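You operate a simulated robot arm through the tools that you are given. There is no shell and no other tool. Be economical: measure what you need, move in short steps, check, and stop when the job is done.

The job below is to be done with a simulated robot arm. You get a single attempt, and the scene is never put back.

Task
Take the blue spool from the top of the pale wooden stand and put it on the ledge under the thread stand. Then take the brown cloth on the top of the pale wooden stand and put it away on the left shelf under the long bench. Then take the light green cloth on the middle board of the shelf with the card pocket and put it away on the end of the long table beside head one. Then take the grey block and put it on top of the bagged white garment. Then put the dark red cone on the top of the side bench away on the top of the wooden shelf over the black bin. Then stack the box marked "bobbins" from the top of the wooden desk on top of the box that says "clips". Then take the red cone on the top of the wooden desk and put it away on the right shelf under the long bench. Then open the white shelf door. Do these in the order given. Set down upright: blue spool.

The check looks at the end state, three seconds after you hand in, the way a careful person would. Anything else that was tipped, shoved, dropped, spilled or broken makes it a failure. Flat cloth is picked up by pressing the open fingertips on it (5 to 10 N) and closing them slowly along it; thin cloth reads only 2 to 8 mm in the jaws.

Robot
A 7-joint arm with a two-finger parallel gripper on a trunk, on a base that drives. Base frame: it is fixed to the floor where the robot stands at the start and does not move with it; the origin is under the middle of the robot, x ahead of it, y to its left, z up. Lengths are in m, angles in degrees, forces in N, time in s.
Its first joint turns from -166.0 to 166.0 degrees. Places, roughly: bagged white garment (15x20x3 cm) [-1.4, -1.1, 0.9]; blue box, green box, white box [3.75, 1, 0.75]; blue spool (4x4x7 cm) [0.7, 0.2, 0.8]; brown cloth (9x6x3 cm) [0.5, 0.2, 0.8]; dark red cone (7x6x13 cm) [2, -1.5, 0.9]; end of the long table beside head one [1.1, 0.2, 0.8]; grey block (10x7x3 cm) [-1.4, -0.6, 0.9]; ledge under the thread stand (180x13 cm) [0.58, 2.26, 0.98]; left shelf under the long bench (23x50 cm) [-0.38, 6.66, 0.32]; light green cloth (9x6x3 cm) [-1.4, -0.4, 0.9]; red cone (7x6x13 cm) [3.7, 1.7, 0.8]; right shelf under the long bench (23x51 cm) [0.18, 6.66, 0.32]; top of the wooden shelf over the black bin (62x22  [-1.44, 2.56, 1.58]; white shelf door [-0.9, 4.7, 0.3]. Payload 3.43 kg.
Tool frame: the origin (TCP) lies between the finger pads and is the grasp point; the fingertips stand 0.03 m ahead of it; z points along the fingers, y is the line along which they close. The gripper opens to 0.094 m. The fingers are 0.028 m wide and 0.01 m thick; the gripper's body (0.05 by 0.096 m) begins 0.055 m behind the TCP.
Orientation is told as [roll, pitch, yaw] about the base's x, y, z axes, in that order, counted from this pose: with the fingers straight down and closing along the base's y, the tool's x points along the base's -x, its y along +y and its z along -z.

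Tools
- The arm moves only by the tool step_arm. Its argument "deltas" is a list of rows, each an object of numbers (a shift or turn left out is 0, a gripper value left out holds the last): "dx", "dy", "dz": the shift along the tool's x, y, z in m; "rx", "ry", "rz": the turn, a rotation vector about the tool's x, y, z in degrees. In form: [{"dx": .., "dy": .., "dz": .., "rx": .., "ry": .., "rz": ..}, ...]. A call has 1 to 12 rows; each row is the pose to reach, as a shift and turn from the pose commanded when the call began, along the tool's axes at that moment. "hand" is the opening, from 0 (shut) to 1 (fully open), set as the call begins (left out, the last holds). Rows are played at 5 a second. More than 0.05 m and 8.6 degrees between two rows, or a gripper value outside its range, and nothing of the call is played. Where a pose cannot be reached the arm comes as near as it can. A force on the tool above 40 N (or 10 N above the force at the start of the call, whichever is more), or a blocked arm, ends the call early, and 0.2 s more pass. Each finger travels about 0.045 m/s and halts on what it meets, pressing with about 38 N; the grip force reading is that of the motor and also rises with nothing between the fingers. The clock runs only during rows and for 0.2 s after the last one: add rows that repeat a pose to give the fingers time. The reply holds the time, the measured pose of the TCP, the force on the tool along the base axes, the opening and the grip force, in the units named above and with some noise, with the torque about the TCP (base axes, N m) and any sound that the robot's microphone picked up.
- Cameras (640 x 400 px; columns grow to the right, rows downward): "scene" is now at [0.495, 0.1766, 1.339]; the picture's right is [-0.29, -0.96, 0.00], its down [-0.89, 0.27, -0.36] and it looks along [0.35, -0.11, -0.93] (base axes); focal length 258 px, centre (320, 200). "wrist" rides on the gripper at [0.076, 0.014, -0.102] in the tool frame; the picture's right is [-0.18, 0.98, 0.00], its down [-0.75, -0.14, -0.64] and it looks along [-0.63, -0.12, 0.77] (tool axes); focal length 243 px, centre (320, 200). There is no depth. A picture from a camera that has moved, and an enlarged one, comes with that camera's place and axes in the base frame and with its lens.
- capture(camera): a new picture of that camera. It takes no simulated time.
- move_column(by): slides the trunk up (or, below 0, down) by that many m; the arm and the scene camera ride with it, the base frame stays. It gives what a move gives, with no picture.
- base_move(legs): drives the robot by 1 to 6 legs, each [ahead, left, turn to the left] in m, m and degrees, along the robot's own axes; the way and the turn of a leg run together, so that a leg with both is an arc; at most 1.5 m and 180 degrees a leg. The arm and the cameras ride along, it lands a little off, and it stops where it bumps. It gives what a move gives.
- turn_head(pan, tilt): turns the head with the scene camera to pan (to the left, within 103 degrees either way) and tilt (down, from -29 to 69), counted from straight ahead of the robot. It gives what a move gives.
- enlarge(camera, box): a new picture of the part [left, top, right, bottom] of that camera's present view, enlarged. It takes no simulated time.
- job_done(): hands the job in; it is judged then, once.

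Go step by step. Nothing tells you exact positions but the pictures and the camera data: compare them with the known pose of the tool, close in by small moves and look again before you grip or let go. The budget is 217 turns and 202 pictures, counting those below and the enlarged ones. Unless the task says otherwise, let go and move clear before handing in, and close with one line.

The tools are called after "Request:" as name(argument=value, ...) on one line, values as JSON. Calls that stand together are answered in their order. step_arm: Moves the arm, as the interface text tells. Its arguments: {"type":"object","properties":{"deltas":{"type":"array"},"hand":{"type":"number"}},"required":["deltas"]} The other tools are called the same way: move_column (by) slides the trunk up or down; base_move (legs) drives the base; turn_head (pan, tilt) turns the head that bears the scene camera; capture (camera) takes a picture; enlarge (camera, box) takes an enlarged picture of a part of a camera's view; job_done () hands the job in.

At the start:

```text
t: 0.0
tool_pos: [0.655, -0.0112, 1.0298]
tcp_rot: [0.0, 0.0, -0.1]
contact_force: [-0.1, -0.1, -0.2]
moment: [0.04, -0.03, 0.03]
grip_width: 0.0943
grasp_force: 0.0
trunk travel left (down, up): [-0.439, 0.171]
robot x, y, heading: [0.0041, -0.0008, 0.0]
head pan, tilt: [-17.0, 68.8]
```

scene: 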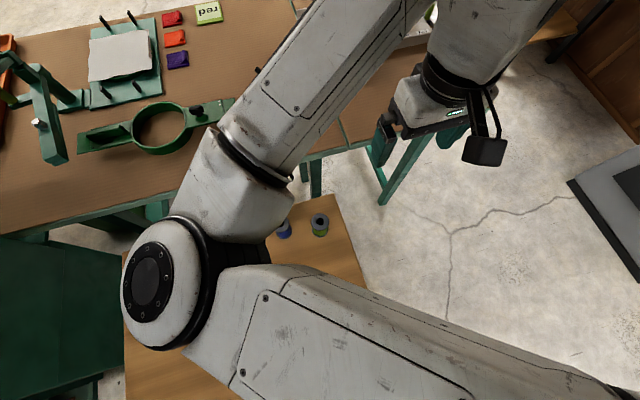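
wrist: 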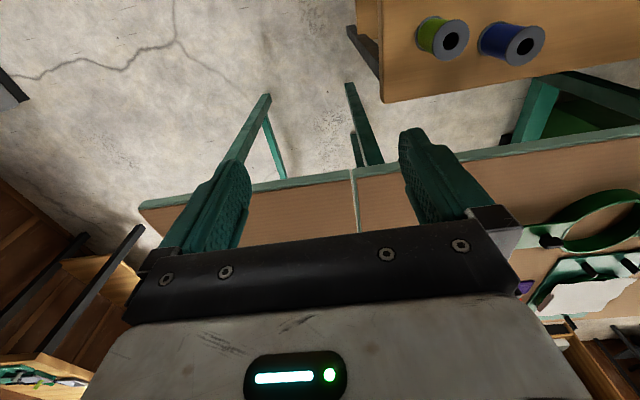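

I take the blue spool to be near (0.65, 0.205), with the green one about 7 cm to its right. I'll look around first to map the room.

Request:
turn_head(pan=60, tilt=25)

Request:
capture(camera="scene")

Request:
turn_head(pan=103, tilt=25)

Request:
capture(camera="scene")

Request:
turn_head(pan=-60, tilt=25)

Request:
capture(camera="scene")

Request:
turn_head(pan=20, tilt=50)

Request:
capture(camera="scene")

```text
t: 1.5
tool_pos: [0.6552, -0.0107, 1.0297]
tcp_rot: [0.1, 0.0, 0.0]
contact_force: [0.5, 0.0, 0.8]
moment: [0.0, 0.01, 0.01]
grip_width: 0.0942
grasp_force: 0.1
trunk travel left (down, up): [-0.439, 0.171]
robot x, y, heading: [-0.0011, 0.0021, -0.0]
head pan, tilt: [60.0, 25.0]
```

```text
199 pictures are left
camera scene: at [0.4877, 0.2728, 1.3984], right [0.87, -0.5, 0.0], down [-0.21, -0.37, -0.91], along [0.45, 0.78, -0.42], focal length 258 px, centre (320, 200)
```

scene: 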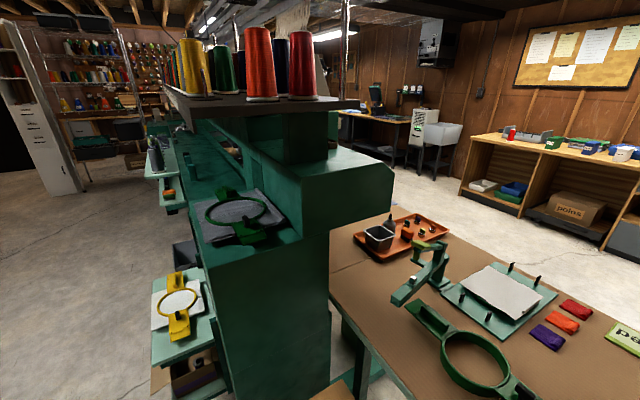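

```text
t: 2.6
tool_pos: [0.6554, -0.0109, 1.0297]
tcp_rot: [0.0, 0.0, 0.0]
contact_force: [0.6, -0.5, 0.2]
moment: [-0.01, 0.01, 0.02]
grip_width: 0.094
grasp_force: 0.0
trunk travel left (down, up): [-0.439, 0.171]
robot x, y, heading: [0.0019, -0.0009, 0.0]
head pan, tilt: [103.0, 25.0]
```

```text
198 pictures are left
camera scene: at [0.4209, 0.2828, 1.3984], right [0.97, 0.22, 0.0], down [0.09, -0.41, -0.91], along [-0.2, 0.88, -0.42], focal length 258 px, centre (320, 200)
```

scene: 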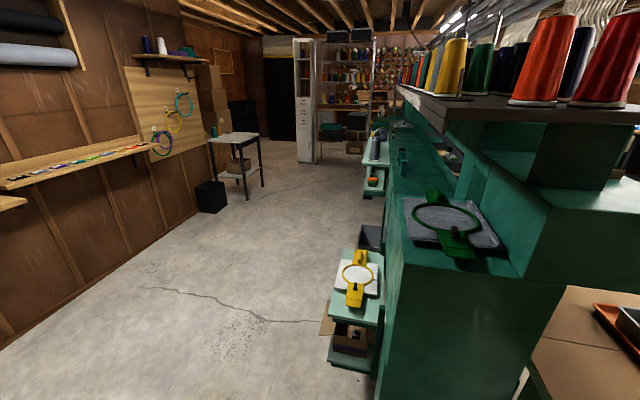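

```text
t: 5.1
tool_pos: [0.6557, -0.0096, 1.0295]
tcp_rot: [0.0, 0.1, 0.1]
contact_force: [-1.0, -0.2, 0.2]
moment: [-0.02, 0.0, 0.01]
grip_width: 0.094
grasp_force: 0.0
trunk travel left (down, up): [-0.439, 0.171]
robot x, y, heading: [-0.0022, -0.0013, 0.1]
head pan, tilt: [-60.0, 25.0]
```

```text
197 pictures are left
camera scene: at [0.4877, 0.1132, 1.3984], right [-0.87, -0.5, 0.0], down [-0.21, 0.37, -0.91], along [0.45, -0.78, -0.42], focal length 258 px, centre (320, 200)
```

scene: 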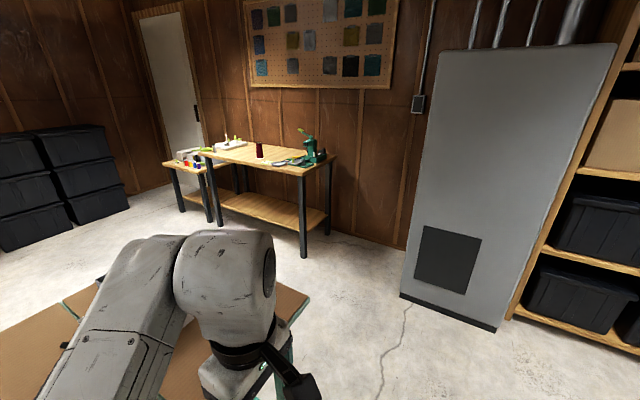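

```text
t: 6.6
tool_pos: [0.6561, -0.0116, 1.0294]
tcp_rot: [0.0, -0.1, -0.1]
contact_force: [0.6, 0.3, -0.3]
moment: [0.03, -0.05, -0.01]
grip_width: 0.0943
grasp_force: 0.0
trunk travel left (down, up): [-0.439, 0.171]
robot x, y, heading: [-0.0002, -0.0009, 0.2]
head pan, tilt: [20.0, 50.0]
```

```text
196 pictures are left
camera scene: at [0.5139, 0.2193, 1.3609], right [0.34, -0.94, 0.0], down [-0.72, -0.26, -0.64], along [0.6, 0.22, -0.77], focal length 258 px, centre (320, 200)
```

scene: 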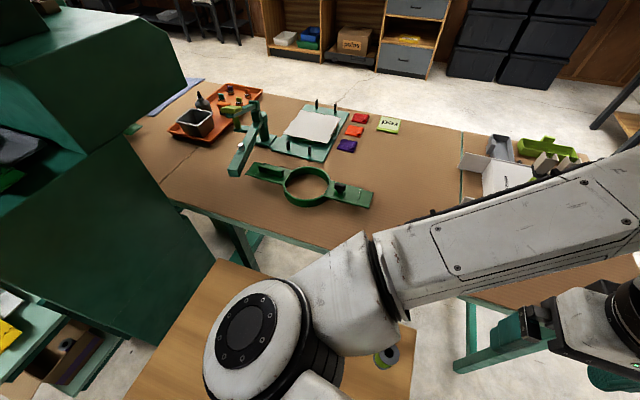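

The thread-stand ledge faces the aisle at x≈0.58, running along y. I'll move over the blue spool, turning the fingers so they close along x and clear the green spool.

Request:
step_arm(deltas=[{"dx": 0, "dy": 0.018, "dz": 0.0, "rz": -7.5}, {"dx": 0, "dy": 0.036, "dz": 0.0, "rz": -15}, {"dx": 0, "dy": 0.054, "dz": 0.0, "rz": -22.5}, {"dx": 0, "dy": 0.072, "dz": 0.0, "rz": -30}, {"dx": 0, "dy": 0.09, "dz": 0.0, "rz": -37.5}, {"dx": 0, "dy": 0.108, "dz": 0.0, "rz": -45}, {"dx": 0, "dy": 0.126, "dz": 0.0, "rz": -52.5}, {"dx": 0, "dy": 0.144, "dz": 0.0, "rz": -60}, {"dx": 0, "dy": 0.162, "dz": 0.0, "rz": -67.5}, {"dx": 0, "dy": 0.18, "dz": 0.0, "rz": -75}, {"dx": 0, "dy": 0.198, "dz": 0.02, "rz": -82.5}, {"dx": 0, "dy": 0.216, "dz": 0.04, "rz": -90}], hand=1)

Request:
capture(camera="wrist")

Request:
capture(camera="scene")

```text
t: 9.2
tool_pos: [0.6553, 0.2067, 0.9891]
tcp_rot: [0.0, 0.0, 90.1]
contact_force: [-0.2, 0.1, -0.2]
moment: [0.01, 0.01, 0.0]
grip_width: 0.094
grasp_force: 0.0
trunk travel left (down, up): [-0.439, 0.171]
robot x, y, heading: [-0.0014, -0.0004, -0.1]
head pan, tilt: [20.0, 50.0]
```

```text
195 pictures are left
camera wrist: at [0.6412, 0.1281, 1.0908], right [-0.98, 0.18, 0.0], down [0.14, 0.75, 0.64], along [0.12, 0.63, -0.77], focal length 243 px, centre (320, 200)
```

wrist: 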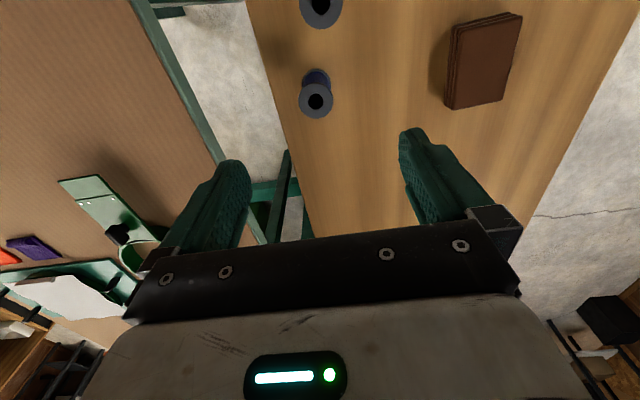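

```text
194 pictures are left
camera scene: at [0.5139, 0.2193, 1.361], right [0.34, -0.94, 0.0], down [-0.72, -0.26, -0.64], along [0.6, 0.22, -0.77], focal length 258 px, centre (320, 200)
```

scene: 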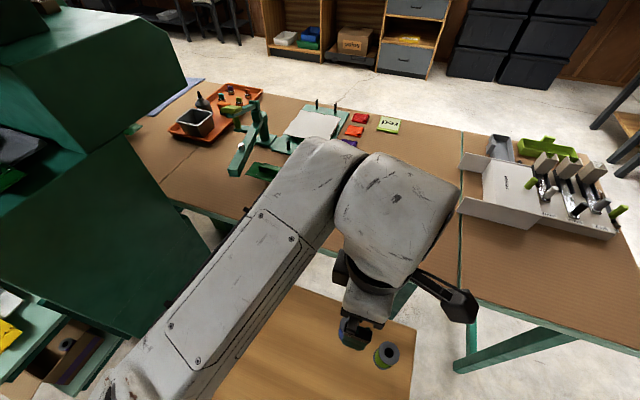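

The spool sits right under the TCP, with its top near z 0.83. I'll lower around it and check before gripping.

Request:
step_arm(deltas=[{"dz": 0.04}, {"dz": 0.08}, {"dz": 0.115}])

Request:
capture(camera="wrist")

```text
t: 10.0
tool_pos: [0.6558, 0.2055, 0.8743]
tcp_rot: [0.0, 0.0, 90.0]
contact_force: [-0.3, -0.6, 0.4]
moment: [0.04, 0.0, 0.0]
grip_width: 0.0944
grasp_force: 0.1
trunk travel left (down, up): [-0.439, 0.171]
robot x, y, heading: [-0.0011, 0.0026, -0.1]
head pan, tilt: [20.0, 50.0]
```

```text
193 pictures are left
camera wrist: at [0.6418, 0.1267, 0.9749], right [-0.98, 0.18, 0.0], down [0.14, 0.75, 0.64], along [0.12, 0.63, -0.77], focal length 243 px, centre (320, 200)
```

wrist: 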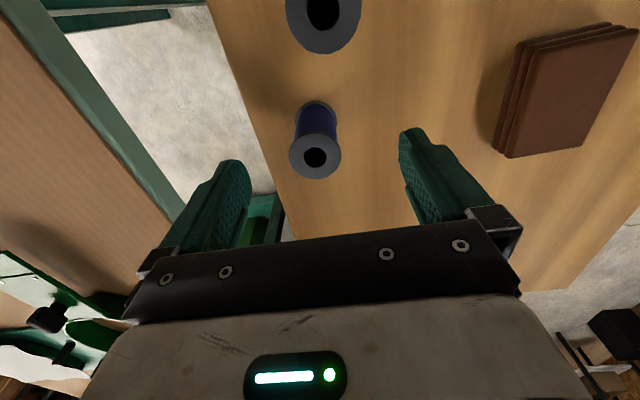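

Refined spool position: (0.661, 0.213) with the top at 0.82. I'll correct, go down, and grip.

Request:
step_arm(deltas=[{"dx": -0.007, "dy": -0.005, "dz": 0.03}, {"dx": -0.007, "dy": -0.005, "dz": 0.06}, {"dx": -0.007, "dy": -0.005, "dz": 0.084}, {"dx": -0.007, "dy": -0.005, "dz": 0.084}])

Request:
capture(camera="wrist")

```text
t: 11.0
tool_pos: [0.6584, 0.2103, 0.7909]
tcp_rot: [0.0, 0.0, 90.0]
contact_force: [-0.2, 0.3, -0.5]
moment: [-0.04, 0.02, 0.01]
grip_width: 0.0942
grasp_force: 0.1
trunk travel left (down, up): [-0.439, 0.171]
robot x, y, heading: [-0.0015, 0.0016, -0.1]
head pan, tilt: [20.0, 50.0]
```

```text
192 pictures are left
camera wrist: at [0.6446, 0.1318, 0.8922], right [-0.98, 0.18, 0.0], down [0.14, 0.75, 0.64], along [0.12, 0.63, -0.77], focal length 243 px, centre (320, 200)
```

wrist: 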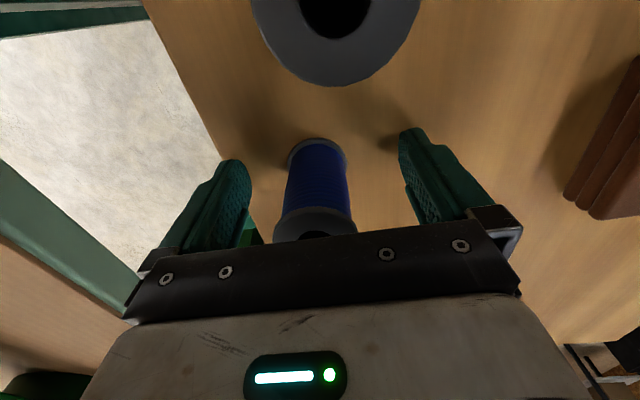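

The spool is between the fingers. Gripping and lifting straight up.

Request:
step_arm(deltas=[{}, {}, {}, {}, {}, {}, {"dz": -0.02}, {"dz": -0.05}, {"dz": -0.09}], hand=0)

Request:
capture(camera="wrist")

```text
t: 13.0
tool_pos: [0.6592, 0.211, 0.8811]
tcp_rot: [0.0, 0.0, 90.0]
contact_force: [0.7, 1.4, -0.9]
moment: [-0.02, 0.0, 0.02]
grip_width: 0.0356
grasp_force: 38.1
trunk travel left (down, up): [-0.439, 0.171]
robot x, y, heading: [-0.0001, 0.0022, -0.1]
head pan, tilt: [20.0, 50.0]
```

```text
191 pictures are left
camera wrist: at [0.6456, 0.1333, 0.9822], right [-0.98, 0.18, 0.0], down [0.14, 0.75, 0.64], along [0.12, 0.63, -0.77], focal length 243 px, centre (320, 200)
```

wrist: 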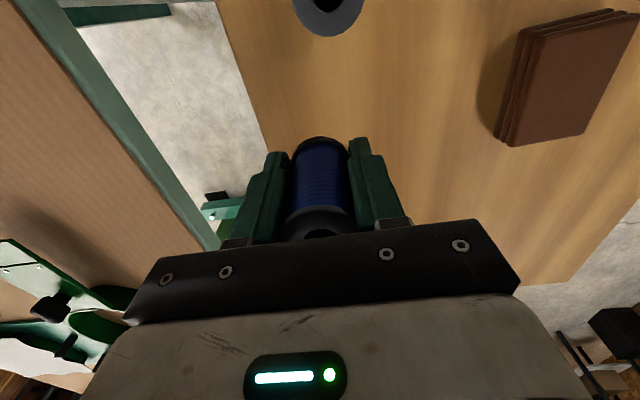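

Spool held. I'll lift it higher, back off into the aisle and drive left to face the ledge.

Request:
step_arm(deltas=[{"dz": -0.05}, {"dz": -0.1}, {"dz": -0.15}, {"dz": -0.2}])

Request:
base_move(legs=[[-0.6, 0, 0], [0, 1.0, 0]])

Request:
turn_head(pan=40, tilt=25)

Request:
capture(camera="scene")

```text
t: 14.0
tool_pos: [0.6614, 0.2114, 1.0339]
tcp_rot: [-0.2, 0.1, 89.9]
contact_force: [1.2, -0.9, 0.2]
moment: [0.04, 0.02, 0.03]
grip_width: 0.0359
grasp_force: 37.9
out of reach, approached as far as the arm can: row 4
trunk travel left (down, up): [-0.439, 0.171]
robot x, y, heading: [0.0019, -0.0007, 0.4]
head pan, tilt: [20.0, 50.0]
```

```text
t: 22.3
tool_pos: [0.0635, 1.2301, 1.0334]
tcp_rot: [-0.2, 0.1, 89.9]
contact_force: [0.3, -0.2, 0.3]
moment: [-0.02, 0.02, 0.0]
grip_width: 0.0358
grasp_force: 38.2
trunk travel left (down, up): [-0.439, 0.171]
robot x, y, heading: [-0.5986, 1.0179, -0.0]
head pan, tilt: [20.0, 50.0]
```

```text
t: 23.2
tool_pos: [0.0639, 1.2291, 1.0334]
tcp_rot: [-0.2, 0.1, 89.8]
contact_force: [0.0, -0.4, 0.0]
moment: [-0.01, 0.01, -0.01]
grip_width: 0.0356
grasp_force: 37.8
trunk travel left (down, up): [-0.439, 0.171]
robot x, y, heading: [-0.6004, 1.0155, -0.3]
head pan, tilt: [40.0, 25.0]
```

```text
190 pictures are left
camera scene: at [-0.0867, 1.2698, 1.3983], right [0.64, -0.77, 0.0], down [-0.33, -0.27, -0.91], along [0.7, 0.58, -0.42], focal length 258 px, centre (320, 200)
```

scene: 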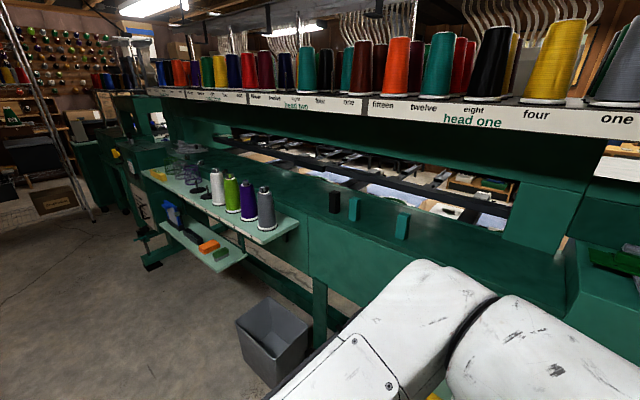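

The ledge is the green surface carrying the small black and teal blocks. I'll aim for a clear stretch near y≈1.9, raising the trunk and driving so the TCP stops short of it.

Request:
move_column(by=0.12)

Request:
base_move(legs=[[0, 0.67, 0], [0.4, 0, 0]])

Request:
turn_head(pan=25, tilt=55)

Request:
capture(camera="scene")

Request:
capture(camera="wrist")

```text
t: 24.7
tool_pos: [0.0626, 1.2291, 1.1529]
tcp_rot: [-0.2, 0.0, 89.9]
contact_force: [-0.3, 0.0, 0.3]
moment: [0.04, 0.0, -0.04]
grip_width: 0.0358
grasp_force: 38.1
trunk travel left (down, up): [-0.559, 0.051]
robot x, y, heading: [-0.6016, 1.0213, -0.1]
head pan, tilt: [40.0, 25.0]
```

```text
t: 30.5
tool_pos: [0.4607, 1.907, 1.1535]
tcp_rot: [-0.1, 0.2, 90.1]
contact_force: [0.0, 0.1, 0.2]
moment: [0.0, 0.03, 0.02]
grip_width: 0.0359
grasp_force: 37.8
trunk travel left (down, up): [-0.559, 0.051]
robot x, y, heading: [-0.2016, 1.6943, 0.0]
head pan, tilt: [40.0, 25.0]
```

```text
t: 31.4
tool_pos: [0.4613, 1.9059, 1.1528]
tcp_rot: [-0.2, 0.1, 90.1]
contact_force: [0.2, -0.6, -0.6]
moment: [0.01, -0.03, 0.02]
grip_width: 0.0357
grasp_force: 37.8
trunk travel left (down, up): [-0.559, 0.051]
robot x, y, heading: [-0.1986, 1.6975, 0.1]
head pan, tilt: [25.0, 55.0]
```

```text
189 pictures are left
camera scene: at [0.3073, 1.9181, 1.4745], right [0.42, -0.91, 0.0], down [-0.74, -0.35, -0.57], along [0.52, 0.24, -0.82], focal length 258 px, centre (320, 200)
```

scene: 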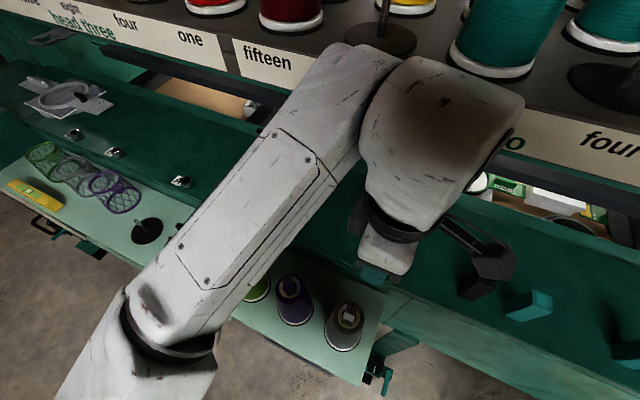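

```text
188 pictures are left
camera wrist: at [0.4485, 1.8285, 1.2549], right [-0.98, 0.18, 0.0], down [0.14, 0.76, 0.64], along [0.12, 0.63, -0.77], focal length 243 px, centre (320, 200)
```

wrist: 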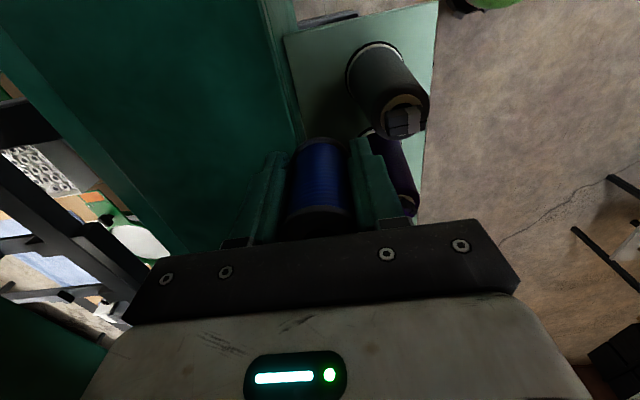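

The ledge is clear here, its front edge near x≈0.50. I'll move out to x≈0.58 and lower close to it.

Request:
step_arm(deltas=[{"dy": -0.04}, {"dy": -0.08}, {"dy": -0.12}, {"dy": -0.12, "dz": 0.04}, {"dy": -0.12, "dz": 0.08}, {"dy": -0.12, "dz": 0.105}])

Request:
capture(camera="scene")

Request:
capture(camera="wrist")

```text
t: 32.5
tool_pos: [0.4999, 2.0849, 1.0773]
tcp_rot: [-1.5, 1.5, 93.5]
contact_force: [-1.7, -2.7, 1.0]
moment: [0.19, -0.08, 0.02]
grip_width: 0.0356
grasp_force: 37.9
trunk travel left (down, up): [-0.559, 0.051]
robot x, y, heading: [-0.2738, 1.7189, 7.8]
head pan, tilt: [25.0, 55.0]
stopped in row 5: the arm was blocked; the commanded pose is now the measured one
```

```text
187 pictures are left
camera scene: at [0.1919, 1.9895, 1.4807], right [0.54, -0.84, -0.01], down [-0.69, -0.43, -0.58], along [0.49, 0.32, -0.81], focal length 258 px, centre (320, 200)
```

scene: 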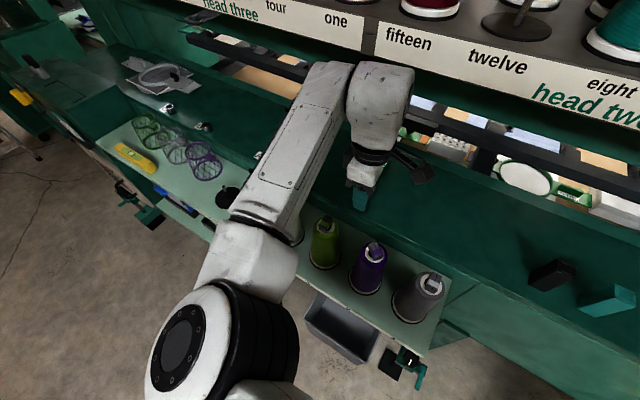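

```text
186 pictures are left
camera wrist: at [0.4881, 2.0093, 1.1805], right [-0.99, 0.13, -0.03], down [0.08, 0.78, 0.63], along [0.1, 0.62, -0.78], focal length 243 px, centre (320, 200)
```

wrist: 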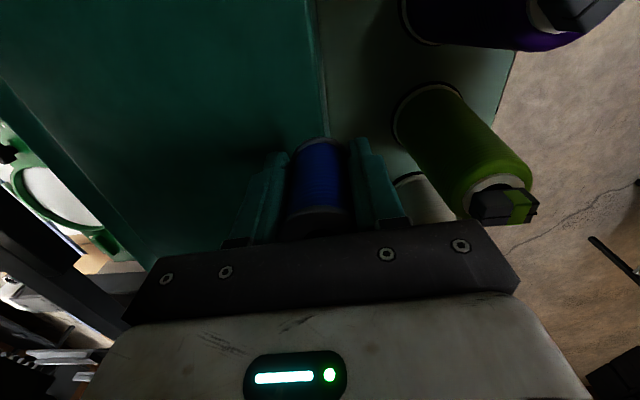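

The arm was blocked and the base got pushed and turned about 8°. I'll look closely at what the elbow touches before moving anything.

Request:
enlarge(camera="scene", box=[120, 120, 480, 380])

Request:
enlarge(camera="wrist", box=[220, 0, 640, 262])

```text
1.54 times, centred on (300, 250) of scene
camera zoom: at [0.1919, 1.9895, 1.4807], right [0.54, -0.84, -0.01], down [-0.69, -0.43, -0.58], along [0.49, 0.32, -0.81], focal length 397 px, centre (351, 123)
```

zoom: 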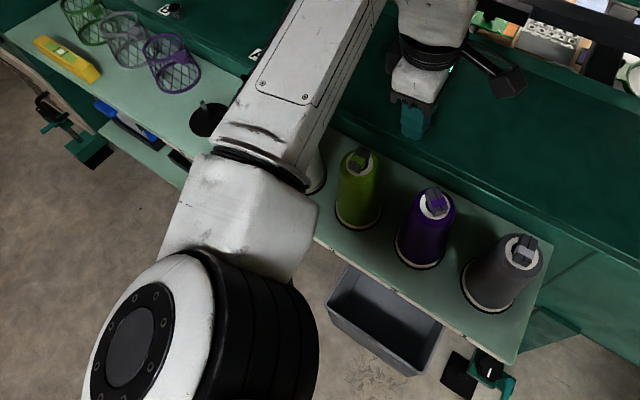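

```text
1.52 times, centred on (430, 131) of wrist
camera zoom: at [0.4881, 2.0093, 1.1805], right [-0.99, 0.13, -0.03], down [0.08, 0.78, 0.63], along [0.1, 0.62, -0.78], focal length 370 px, centre (152, 305)
```

zoom: 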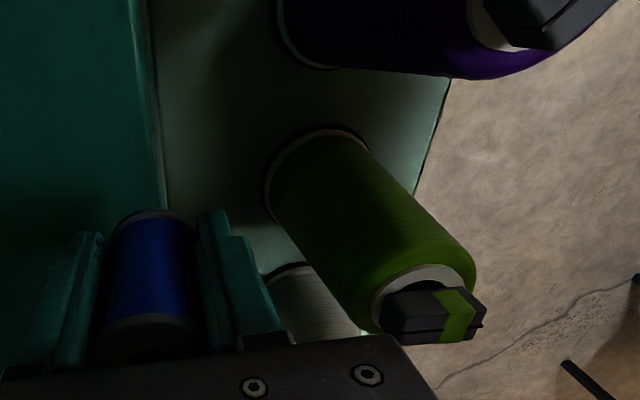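

The elbow likely leaned onto the white cone or shelf. I'll raise the trunk to free it vertically, then back off a little and look.

Request:
move_column(by=0.05)

Request:
capture(camera="scene")

```text
t: 33.4
tool_pos: [0.4699, 2.1062, 1.0797]
tcp_rot: [8.9, 1.8, 106.1]
contact_force: [0.1, 0.1, -0.5]
moment: [-0.02, -0.02, 0.0]
grip_width: 0.0358
grasp_force: 37.3
trunk travel left (down, up): [-0.607, 0.003]
robot x, y, heading: [-0.2606, 1.7205, 7.0]
head pan, tilt: [25.0, 55.0]
stopped: the arm was blocked; the commanded pose is now the measured one
```

```text
183 pictures are left
camera scene: at [0.2121, 2.004, 1.526], right [0.53, -0.85, 0.0], down [-0.69, -0.44, -0.57], along [0.49, 0.31, -0.82], focal length 258 px, centre (320, 200)
```

scene: 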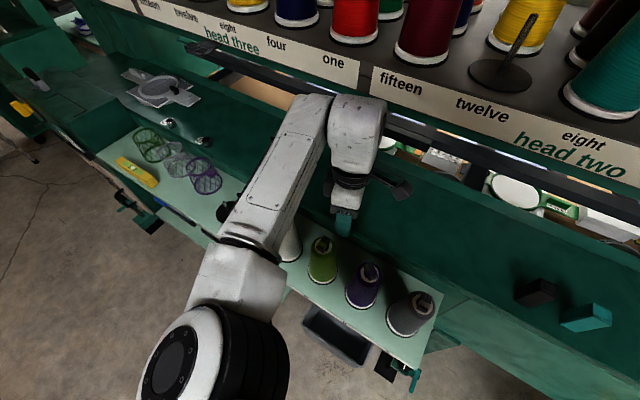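

The trunk rise was blocked from above: the thread board's edge overhangs at about x 0.54, z 1.30, and the wrist is under it. The green cone stands right behind the spool, so I'll straighten the wrist, ease back slightly and only then lift.

Request:
step_arm(deltas=[{"rx": 4.5}, {"rx": 8.9}, {"rx": 8.9, "dx": -0.003, "dy": 0.012, "dz": 0.002}])

Request:
capture(camera="scene")

Request:
capture(camera="wrist")

```text
t: 34.2
tool_pos: [0.458, 2.1058, 1.0799]
tcp_rot: [-0.4, 1.8, 106.2]
contact_force: [-0.8, 0.0, -0.4]
moment: [-0.03, -0.05, -0.02]
grip_width: 0.0357
grasp_force: 37.7
trunk travel left (down, up): [-0.607, 0.003]
robot x, y, heading: [-0.2629, 1.7181, 7.4]
head pan, tilt: [25.0, 55.0]
```

```text
182 pictures are left
camera scene: at [0.2128, 2.0033, 1.5229], right [0.53, -0.85, 0.0], down [-0.69, -0.44, -0.57], along [0.48, 0.31, -0.82], focal length 258 px, centre (320, 200)
```

scene: 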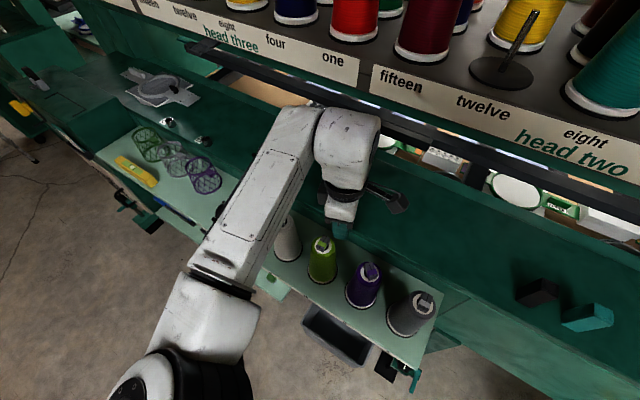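

```text
181 pictures are left
camera wrist: at [0.4654, 2.03, 1.1843], right [-1.0, -0.1, -0.01], down [-0.08, 0.78, 0.62], along [-0.05, 0.62, -0.79], focal length 243 px, centre (320, 200)
```

wrist: 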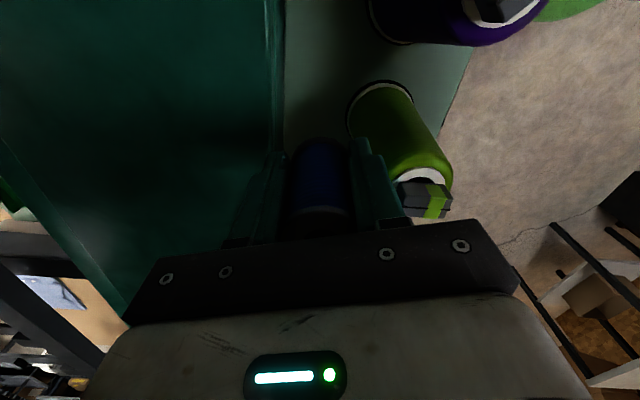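

The wrist is clear of the board and the cones all stand. Lifting straight up.

Request:
step_arm(deltas=[{"dz": -0.03}, {"dz": -0.06}, {"dz": -0.09}, {"dz": -0.11}])

Request:
capture(camera="scene")

```text
t: 35.2
tool_pos: [0.4584, 2.11, 1.1896]
tcp_rot: [-0.3, 1.9, 106.3]
contact_force: [0.0, -0.9, -0.3]
moment: [0.02, 0.0, 0.02]
grip_width: 0.0358
grasp_force: 37.6
trunk travel left (down, up): [-0.607, 0.003]
robot x, y, heading: [-0.263, 1.7147, 7.4]
head pan, tilt: [25.0, 55.0]
```

```text
180 pictures are left
camera scene: at [0.2126, 2.0033, 1.5228], right [0.53, -0.85, 0.0], down [-0.69, -0.44, -0.57], along [0.48, 0.31, -0.82], focal length 258 px, centre (320, 200)
```

scene: 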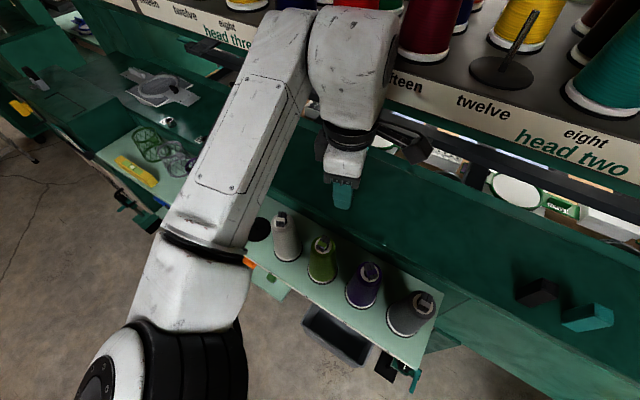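

All cones stand. I'll back out and return to the pale stand to set the spool down and regrip it with a tilted hand, since the ledge is covered by the overhanging board.

Request:
base_move(legs=[[-0.5, 0, 0], [0, 0, -7.4], [0, -1.62, 0]])

```text
refused: -1.62 is not a number from -1.5 to 1.5
```

Request:
base_move(legs=[[-0.5, 0, 0], [0, 0, -7.4], [0, -1.45, 0], [0.74, 0, 0]])

Request:
turn_head(pan=-10, tilt=68)

Request:
capture(camera="scene")

Request:
capture(camera="wrist")

```text
t: 49.0
tool_pos: [0.7579, 0.5952, 1.1887]
tcp_rot: [-0.3, 1.9, 101.4]
contact_force: [-0.2, -0.9, 0.2]
moment: [-0.01, 0.01, 0.0]
grip_width: 0.0358
grasp_force: 37.7
trunk travel left (down, up): [-0.607, 0.003]
robot x, y, heading: [0.0099, 0.2634, 2.6]
head pan, tilt: [25.0, 55.0]
```

```text
t: 50.0
tool_pos: [0.7591, 0.5945, 1.1891]
tcp_rot: [-0.3, 1.9, 101.4]
contact_force: [-0.3, -0.4, 0.1]
moment: [0.01, -0.01, -0.06]
grip_width: 0.0359
grasp_force: 38.4
trunk travel left (down, up): [-0.607, 0.003]
robot x, y, heading: [0.0061, 0.2595, 2.5]
head pan, tilt: [-10.0, 68.0]
```

```text
179 pictures are left
camera scene: at [0.4973, 0.4681, 1.5081], right [-0.13, -0.99, 0.0], down [-0.92, 0.12, -0.37], along [0.37, -0.05, -0.93], focal length 258 px, centre (320, 200)
```

scene: 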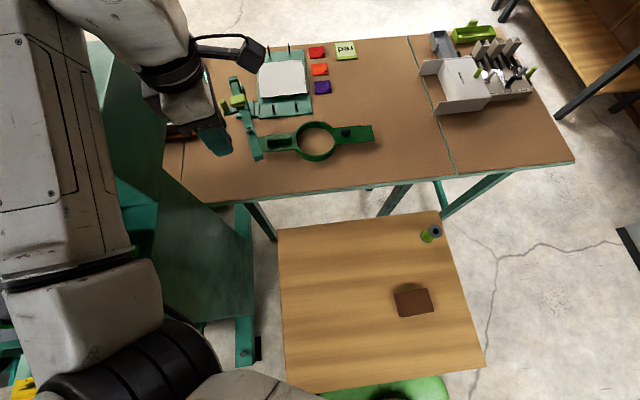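

```text
178 pictures are left
camera wrist: at [0.7589, 0.5182, 1.2933], right [-1.0, -0.01, -0.01], down [-0.02, 0.79, 0.62], along [0.0, 0.62, -0.79], focal length 243 px, centre (320, 200)
```

wrist: 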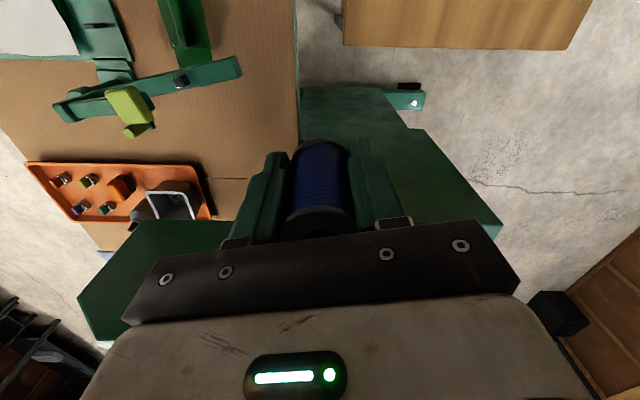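

The stand is fully visible with lots of clear room. I'll bring the spool over (0.62, 0.38), level it, then lower.

Request:
step_arm(deltas=[{"dx": 0.03, "dy": 0.03, "ry": -1.0}, {"dx": 0.06, "dy": 0.06, "ry": -1.9}, {"dx": 0.09, "dy": 0.09, "ry": -1.9}, {"dx": 0.12, "dy": 0.12, "ry": -1.9}, {"dx": 0.15, "dy": 0.15, "ry": -1.9}, {"dx": 0.183, "dy": 0.179, "ry": -1.9}])

Request:
move_column(by=-0.2)

Request:
capture(camera="scene")

```text
t: 51.5
tool_pos: [0.6169, 0.3808, 1.1934]
tcp_rot: [-0.3, 0.0, 101.7]
contact_force: [-0.3, 0.9, -0.1]
moment: [-0.02, 0.01, 0.0]
grip_width: 0.0358
grasp_force: 37.9
trunk travel left (down, up): [-0.607, 0.003]
robot x, y, heading: [0.0067, 0.2622, 2.5]
head pan, tilt: [-10.0, 68.0]
```

```text
t: 53.6
tool_pos: [0.6173, 0.3798, 0.9946]
tcp_rot: [-0.3, 0.0, 101.5]
contact_force: [1.1, -0.3, -0.4]
moment: [0.05, 0.03, 0.0]
grip_width: 0.0357
grasp_force: 38.0
trunk travel left (down, up): [-0.407, 0.203]
robot x, y, heading: [0.0085, 0.2615, 2.3]
head pan, tilt: [-10.0, 68.0]
```

```text
177 pictures are left
camera scene: at [0.4972, 0.468, 1.3082], right [-0.13, -0.99, 0.0], down [-0.92, 0.12, -0.37], along [0.37, -0.05, -0.93], focal length 258 px, centre (320, 200)
```

scene: 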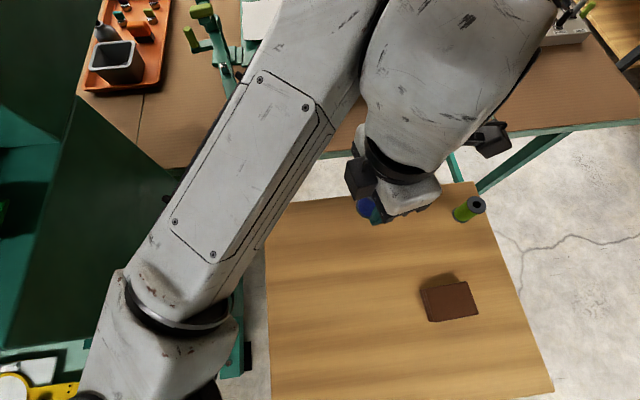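

Lowering the spool to the stand at its original grasp height.

Request:
step_arm(deltas=[{"dz": 0.045}, {"dz": 0.09}, {"dz": 0.135}, {"dz": 0.175}, {"dz": 0.19}, {"dz": 0.197}, {"dz": 0.202}, {"dz": 0.202}])

Request:
capture(camera="wrist")

```text
t: 55.4
tool_pos: [0.6185, 0.3795, 0.7917]
tcp_rot: [-0.2, 0.0, 101.4]
contact_force: [0.9, 0.3, -0.5]
moment: [0.0, 0.01, 0.03]
grip_width: 0.0357
grasp_force: 37.9
trunk travel left (down, up): [-0.407, 0.203]
robot x, y, heading: [0.007, 0.2644, 2.5]
head pan, tilt: [-10.0, 68.0]
```

```text
176 pictures are left
camera wrist: at [0.6195, 0.3003, 0.8933], right [-1.0, -0.01, -0.01], down [-0.01, 0.77, 0.64], along [-0.01, 0.64, -0.77], focal length 243 px, centre (320, 200)
```

wrist: 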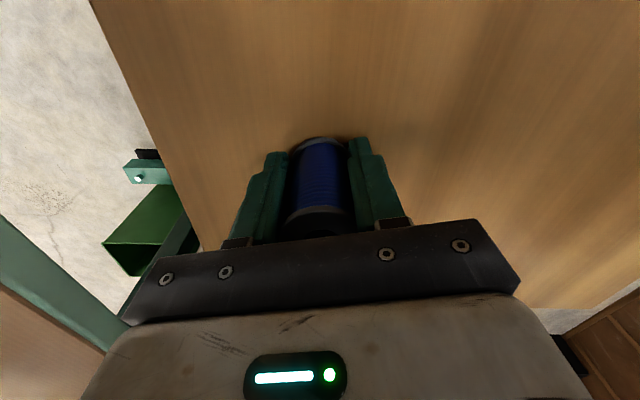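

Almost touching. Feeling for contact with tiny steps.

Request:
step_arm(deltas=[{"dz": 0.001}, {"dz": 0.002}, {"dz": 0.002}])

```text
t: 56.2
tool_pos: [0.6186, 0.3793, 0.791]
tcp_rot: [-0.6, 0.1, 101.4]
contact_force: [-0.5, -0.2, 22.5]
moment: [0.15, 0.27, -0.01]
grip_width: 0.0353
grasp_force: 38.1
trunk travel left (down, up): [-0.407, 0.203]
robot x, y, heading: [0.0077, 0.2616, 2.2]
head pan, tilt: [-10.0, 68.0]
```

Contact made. Opening and rising straight up.

Request:
step_arm(deltas=[{"dz": -0.001}, {"dz": -0.001}, {"dz": -0.001}, {"dz": -0.001}, {"dz": -0.02}, {"dz": -0.05}, {"dz": -0.09}, {"dz": -0.13}, {"dz": -0.17}], hand=1)

Request:
step_arm(deltas=[{"rz": -7}, {"rz": -14}, {"rz": -21}, {"rz": -28}, {"rz": -35}, {"rz": -42}, {"rz": -49}, {"rz": -56}, {"rz": -63}, {"rz": -70}, {"rz": -78.5}])

Request:
capture(camera="wrist")

Request:
capture(camera="scene")

```text
t: 58.2
tool_pos: [0.6173, 0.3794, 0.959]
tcp_rot: [-0.3, 0.0, 101.3]
contact_force: [-0.4, -0.6, -1.2]
moment: [-0.01, 0.01, 0.0]
grip_width: 0.0941
grasp_force: 0.0
trunk travel left (down, up): [-0.407, 0.203]
robot x, y, heading: [0.0088, 0.2629, 2.5]
head pan, tilt: [-10.0, 68.0]
```

```text
t: 60.6
tool_pos: [0.5908, 0.4614, 0.8125]
tcp_rot: [0.1, 1.6, 179.5]
contact_force: [0.3, 0.0, 0.2]
moment: [-0.02, 0.0, 0.01]
grip_width: 0.094
grasp_force: 0.0
out of reach, approached as far as the arm can: row 5, 6, 7, 8, 9, 10, 11
trunk travel left (down, up): [-0.407, 0.203]
robot x, y, heading: [0.0124, 0.2645, 2.3]
head pan, tilt: [-10.0, 68.0]
```

```text
175 pictures are left
camera wrist: at [0.6647, 0.4445, 0.9163], right [-0.19, -0.98, 0.0], down [-0.77, 0.15, 0.62], along [-0.61, 0.12, -0.78], focal length 243 px, centre (320, 200)
```

wrist: 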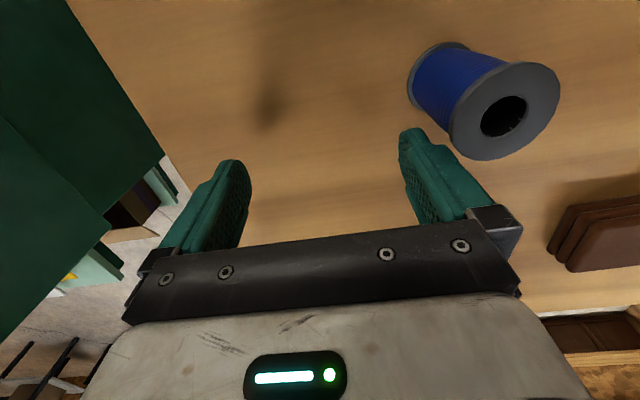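

```text
174 pictures are left
camera scene: at [0.4972, 0.4681, 1.3082], right [-0.13, -0.99, 0.0], down [-0.92, 0.12, -0.37], along [0.37, -0.05, -0.93], focal length 258 px, centre (320, 200)
```

scene: 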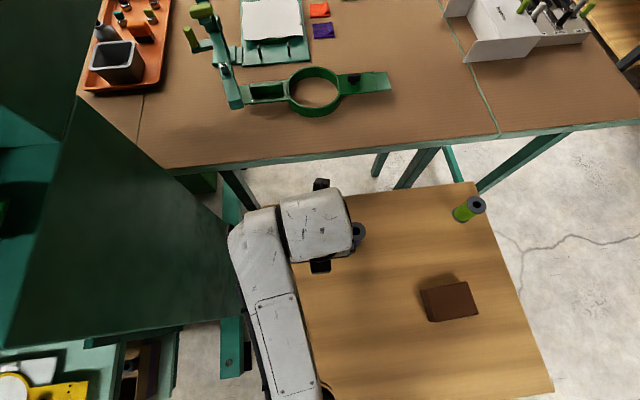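

The half-turn is out of reach and the arm wandered low beside the spool without touching it. I'll turn back while keeping away from the spool.

Request:
step_arm(deltas=[{"dy": -0.04, "rz": 7}, {"dy": -0.08, "rz": 14}, {"dy": -0.08, "rz": 21}, {"dy": -0.08, "rz": 28}, {"dy": -0.08, "rz": 35}, {"dy": -0.08, "rz": 42}, {"dy": -0.08, "rz": 49}, {"dy": -0.08, "rz": 56}])

Request:
capture(camera="scene")

```text
t: 62.4
tool_pos: [0.5927, 0.5433, 0.8146]
tcp_rot: [-0.3, 0.2, 123.8]
contact_force: [0.6, -0.7, 0.5]
moment: [0.01, -0.01, 0.03]
grip_width: 0.0943
grasp_force: 0.0
trunk travel left (down, up): [-0.407, 0.203]
robot x, y, heading: [0.0069, 0.2627, 2.4]
head pan, tilt: [-10.0, 68.0]
```

```text
173 pictures are left
camera scene: at [0.4972, 0.468, 1.3081], right [-0.13, -0.99, 0.0], down [-0.92, 0.12, -0.37], along [0.37, -0.05, -0.93], focal length 258 px, centre (320, 200)
```

scene: 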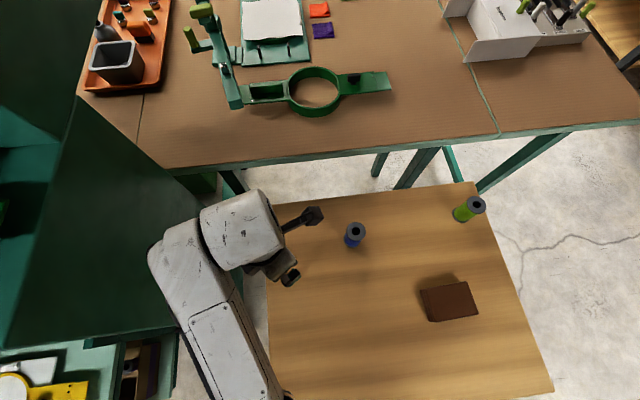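

The commanded pose resets to the reached one, and the spool still stands. I'll rise and return to yaw 90, then grasp with a 35° tilt toward the robot's right. At the ledge the robot will face +y with the ledge on its right.

Request:
step_arm(deltas=[{"dz": -0.035, "rz": 7}, {"dz": -0.07, "rz": 14}, {"dz": -0.105, "rz": 21}, {"dz": -0.14, "rz": 28}, {"dz": -0.16, "rz": 33.8}])

Request:
step_arm(deltas=[{"ry": 7}, {"ry": 14}, {"ry": 21}, {"ry": 28}, {"ry": 35}])

Request:
capture(camera="wrist")

Request:
capture(camera="scene")

```text
t: 63.6
tool_pos: [0.5909, 0.5423, 0.9776]
tcp_rot: [-0.4, 0.0, 90.0]
contact_force: [-0.7, 0.3, -0.4]
moment: [-0.02, -0.02, 0.01]
grip_width: 0.094
grasp_force: 0.1
trunk travel left (down, up): [-0.407, 0.203]
robot x, y, heading: [0.0065, 0.2651, 2.8]
head pan, tilt: [-10.0, 68.0]
```

```text
t: 64.8
tool_pos: [0.5905, 0.5441, 0.9763]
tcp_rot: [-0.5, 35.1, 89.9]
contact_force: [-0.2, 0.9, -0.5]
moment: [-0.04, 0.0, 0.01]
grip_width: 0.0939
grasp_force: 0.2
trunk travel left (down, up): [-0.407, 0.203]
robot x, y, heading: [0.0107, 0.2646, 2.3]
head pan, tilt: [-10.0, 68.0]
```

```text
172 pictures are left
camera wrist: at [0.5764, 0.5387, 1.1018], right [-0.98, 0.15, -0.11], down [0.14, 0.99, 0.09], along [0.12, 0.08, -0.99], focal length 243 px, centre (320, 200)
```

wrist: 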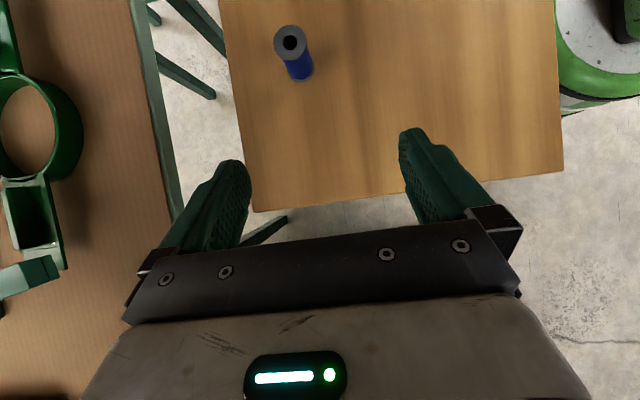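

```text
171 pictures are left
camera scene: at [0.4972, 0.4679, 1.3082], right [-0.13, -0.99, 0.0], down [-0.92, 0.12, -0.37], along [0.37, -0.05, -0.93], focal length 258 px, centre (320, 200)
```

scene: 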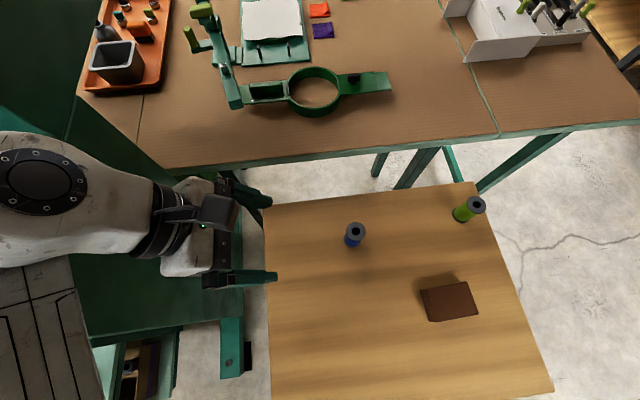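

Tilted hand is ready and the spool is confirmed at (0.617, 0.380). I'll approach along the tilted axis and look.

Request:
step_arm(deltas=[{"dx": 0.016, "dy": -0.014, "dz": 0.02}, {"dx": 0.032, "dy": -0.0275, "dz": 0.06}, {"dx": 0.032, "dy": -0.0275, "dz": 0.1}, {"dx": 0.032, "dy": -0.0275, "dz": 0.14}, {"dx": 0.032, "dy": -0.0275, "dz": 0.18}, {"dx": 0.032, "dy": -0.0275, "dz": 0.2}])

Request:
capture(camera="wrist")

```text
t: 66.2
tool_pos: [0.6206, 0.4023, 0.829]
tcp_rot: [-0.5, 35.0, 89.9]
contact_force: [-0.7, -0.1, -1.0]
moment: [-0.02, 0.01, -0.01]
grip_width: 0.0941
grasp_force: 0.0
trunk travel left (down, up): [-0.407, 0.203]
robot x, y, heading: [0.0066, 0.2625, 2.4]
head pan, tilt: [-10.0, 68.0]
```

```text
170 pictures are left
camera wrist: at [0.6063, 0.3962, 0.955], right [-0.98, 0.15, -0.11], down [0.14, 0.99, 0.1], along [0.12, 0.08, -0.99], focal length 243 px, centre (320, 200)
```

wrist: 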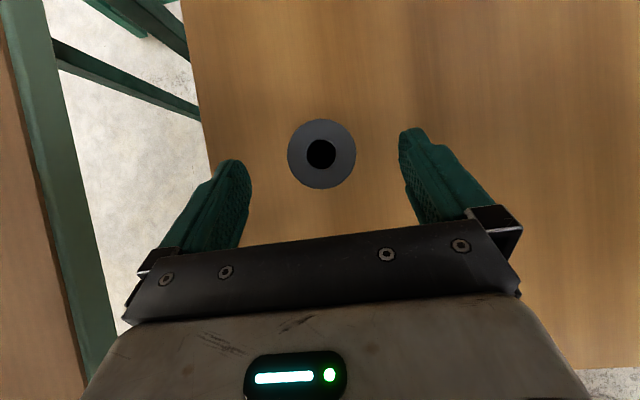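

Well centred. Final approach, grip and lift.

Request:
step_arm(deltas=[{"dz": 0.02}, {"dz": 0.04}, {"dz": 0.04}])

Request:
step_arm(deltas=[{}, {}, {}, {}, {}, {}, {}], hand=0)

Request:
capture(camera="wrist")

```text
t: 67.0
tool_pos: [0.621, 0.3788, 0.7951]
tcp_rot: [-0.4, 35.0, 89.9]
contact_force: [0.4, 0.6, 0.0]
moment: [0.0, -0.01, -0.01]
grip_width: 0.0938
grasp_force: 0.2
trunk travel left (down, up): [-0.407, 0.203]
robot x, y, heading: [0.009, 0.2617, 2.3]
head pan, tilt: [-10.0, 68.0]
```

```text
t: 68.6
tool_pos: [0.6205, 0.3791, 0.7953]
tcp_rot: [-0.4, 35.0, 89.9]
contact_force: [-0.8, -0.5, 2.4]
moment: [-0.03, 0.04, 0.03]
grip_width: 0.0377
grasp_force: 37.7
trunk travel left (down, up): [-0.407, 0.203]
robot x, y, heading: [0.011, 0.262, 2.5]
head pan, tilt: [-10.0, 68.0]
```

```text
169 pictures are left
camera wrist: at [0.6063, 0.3732, 0.9221], right [-0.98, 0.15, -0.11], down [0.14, 0.99, 0.1], along [0.12, 0.08, -0.99], focal length 243 px, centre (320, 200)
```

wrist: 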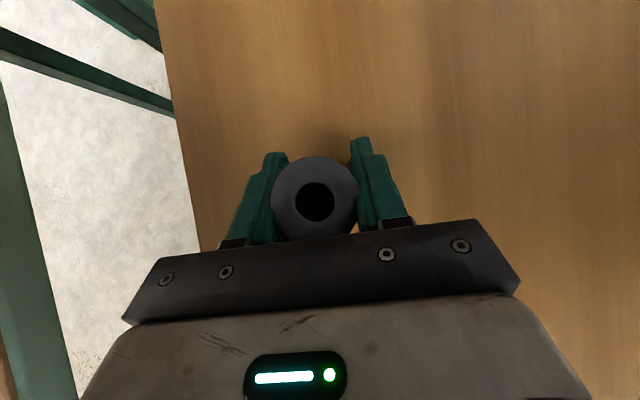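

Held at 37.7 mm. Lifting, then backing off and checking upright.

Request:
step_arm(deltas=[{"dx": 0.0115, "dz": -0.0164}, {"dx": 0.034, "dz": -0.049}, {"dx": 0.057, "dz": -0.082}, {"dx": 0.08, "dz": -0.115}, {"dx": 0.1, "dz": -0.143}])

Request:
move_column(by=0.2)

Request:
capture(camera="wrist")

Request:
capture(camera="scene")

```text
t: 69.8
tool_pos: [0.6197, 0.3782, 0.9705]
tcp_rot: [-0.4, 34.9, 89.9]
contact_force: [-0.9, 0.1, -0.3]
moment: [0.0, -0.02, 0.0]
grip_width: 0.0368
grasp_force: 38.5
trunk travel left (down, up): [-0.407, 0.203]
robot x, y, heading: [0.0071, 0.2634, 2.5]
head pan, tilt: [-10.0, 68.0]
```

```text
t: 72.0
tool_pos: [0.6203, 0.378, 1.1706]
tcp_rot: [-0.4, 35.0, 89.9]
contact_force: [-0.1, -0.8, -0.3]
moment: [0.03, 0.0, -0.02]
grip_width: 0.0364
grasp_force: 38.1
trunk travel left (down, up): [-0.607, 0.003]
robot x, y, heading: [0.0085, 0.265, 2.3]
head pan, tilt: [-10.0, 68.0]
```

```text
168 pictures are left
camera wrist: at [0.6062, 0.3732, 1.2977], right [-0.98, 0.15, -0.11], down [0.14, 0.99, 0.1], along [0.12, 0.08, -0.99], focal length 243 px, centre (320, 200)
```

wrist: 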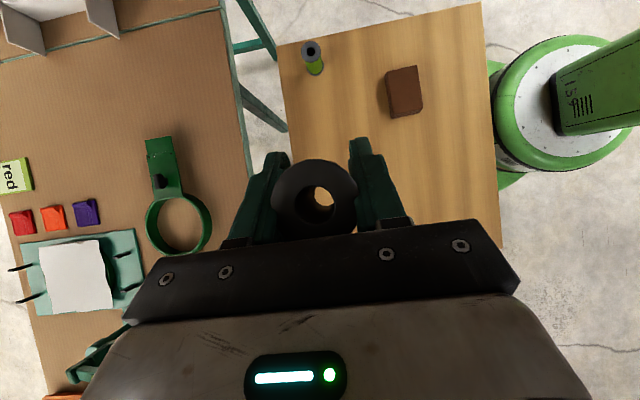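

```text
167 pictures are left
camera scene: at [0.4973, 0.468, 1.5081], right [-0.13, -0.99, 0.0], down [-0.92, 0.12, -0.37], along [0.37, -0.05, -0.93], focal length 258 px, centre (320, 200)
```

scene: 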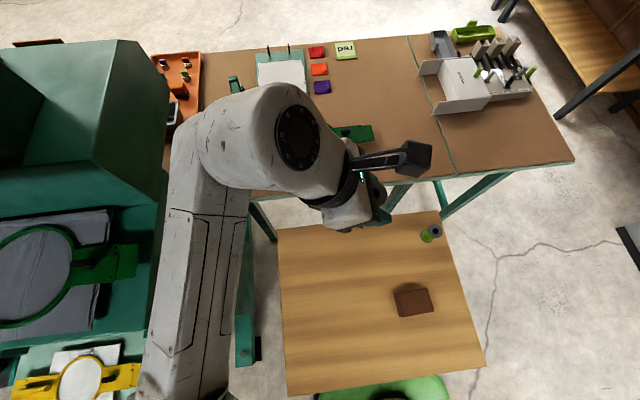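

Checking whether the spool is still upright in the jaws.

Request:
enlarge(camera="wrist", box=[240, 130, 400, 230])

```text
4.00 times, centred on (320, 180) of wrist
camera zoom: at [0.6062, 0.3732, 1.2977], right [-0.98, 0.15, -0.11], down [0.14, 0.99, 0.1], along [0.12, 0.08, -0.99], focal length 970 px, centre (320, 280)
```

zoom: 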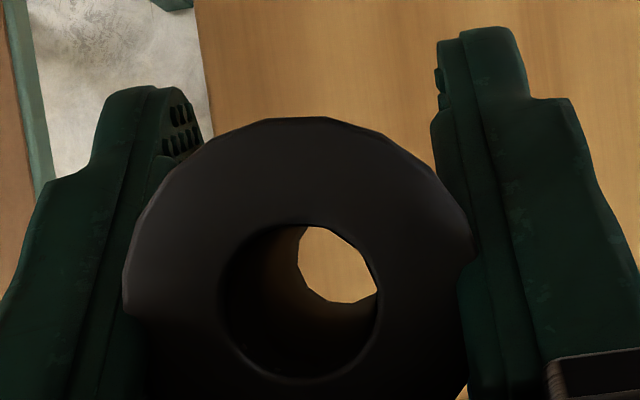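

The spool is upright, but this tilt direction can't reach the ledge given the wrist's limits. I'll set it down again here and regrip with the fingers tilted straight ahead.

Request:
move_column(by=-0.2)

Request:
step_arm(deltas=[{"dx": -0.023, "dz": 0.033}, {"dx": -0.046, "dz": 0.066}, {"dx": -0.069, "dz": 0.098}, {"dx": -0.088, "dz": 0.126}, {"dx": -0.096, "dz": 0.137}, {"dx": -0.0985, "dz": 0.1405}, {"dx": -0.1005, "dz": 0.1435}, {"dx": -0.1015, "dz": 0.145}])

```text
t: 74.2
tool_pos: [0.621, 0.3794, 0.9702]
tcp_rot: [-0.4, 34.9, 89.9]
contact_force: [0.0, -0.6, 1.1]
moment: [0.0, -0.03, -0.05]
grip_width: 0.0363
grasp_force: 38.1
trunk travel left (down, up): [-0.407, 0.203]
robot x, y, heading: [0.0142, 0.2649, 2.4]
head pan, tilt: [-10.0, 68.0]
```

```text
t: 76.0
tool_pos: [0.621, 0.3802, 0.7948]
tcp_rot: [-0.6, 34.9, 89.8]
contact_force: [2.0, 0.3, 6.9]
moment: [0.09, 0.06, -0.02]
grip_width: 0.0365
grasp_force: 37.7
trunk travel left (down, up): [-0.407, 0.203]
robot x, y, heading: [0.0074, 0.2627, 2.6]
head pan, tilt: [-10.0, 68.0]
```

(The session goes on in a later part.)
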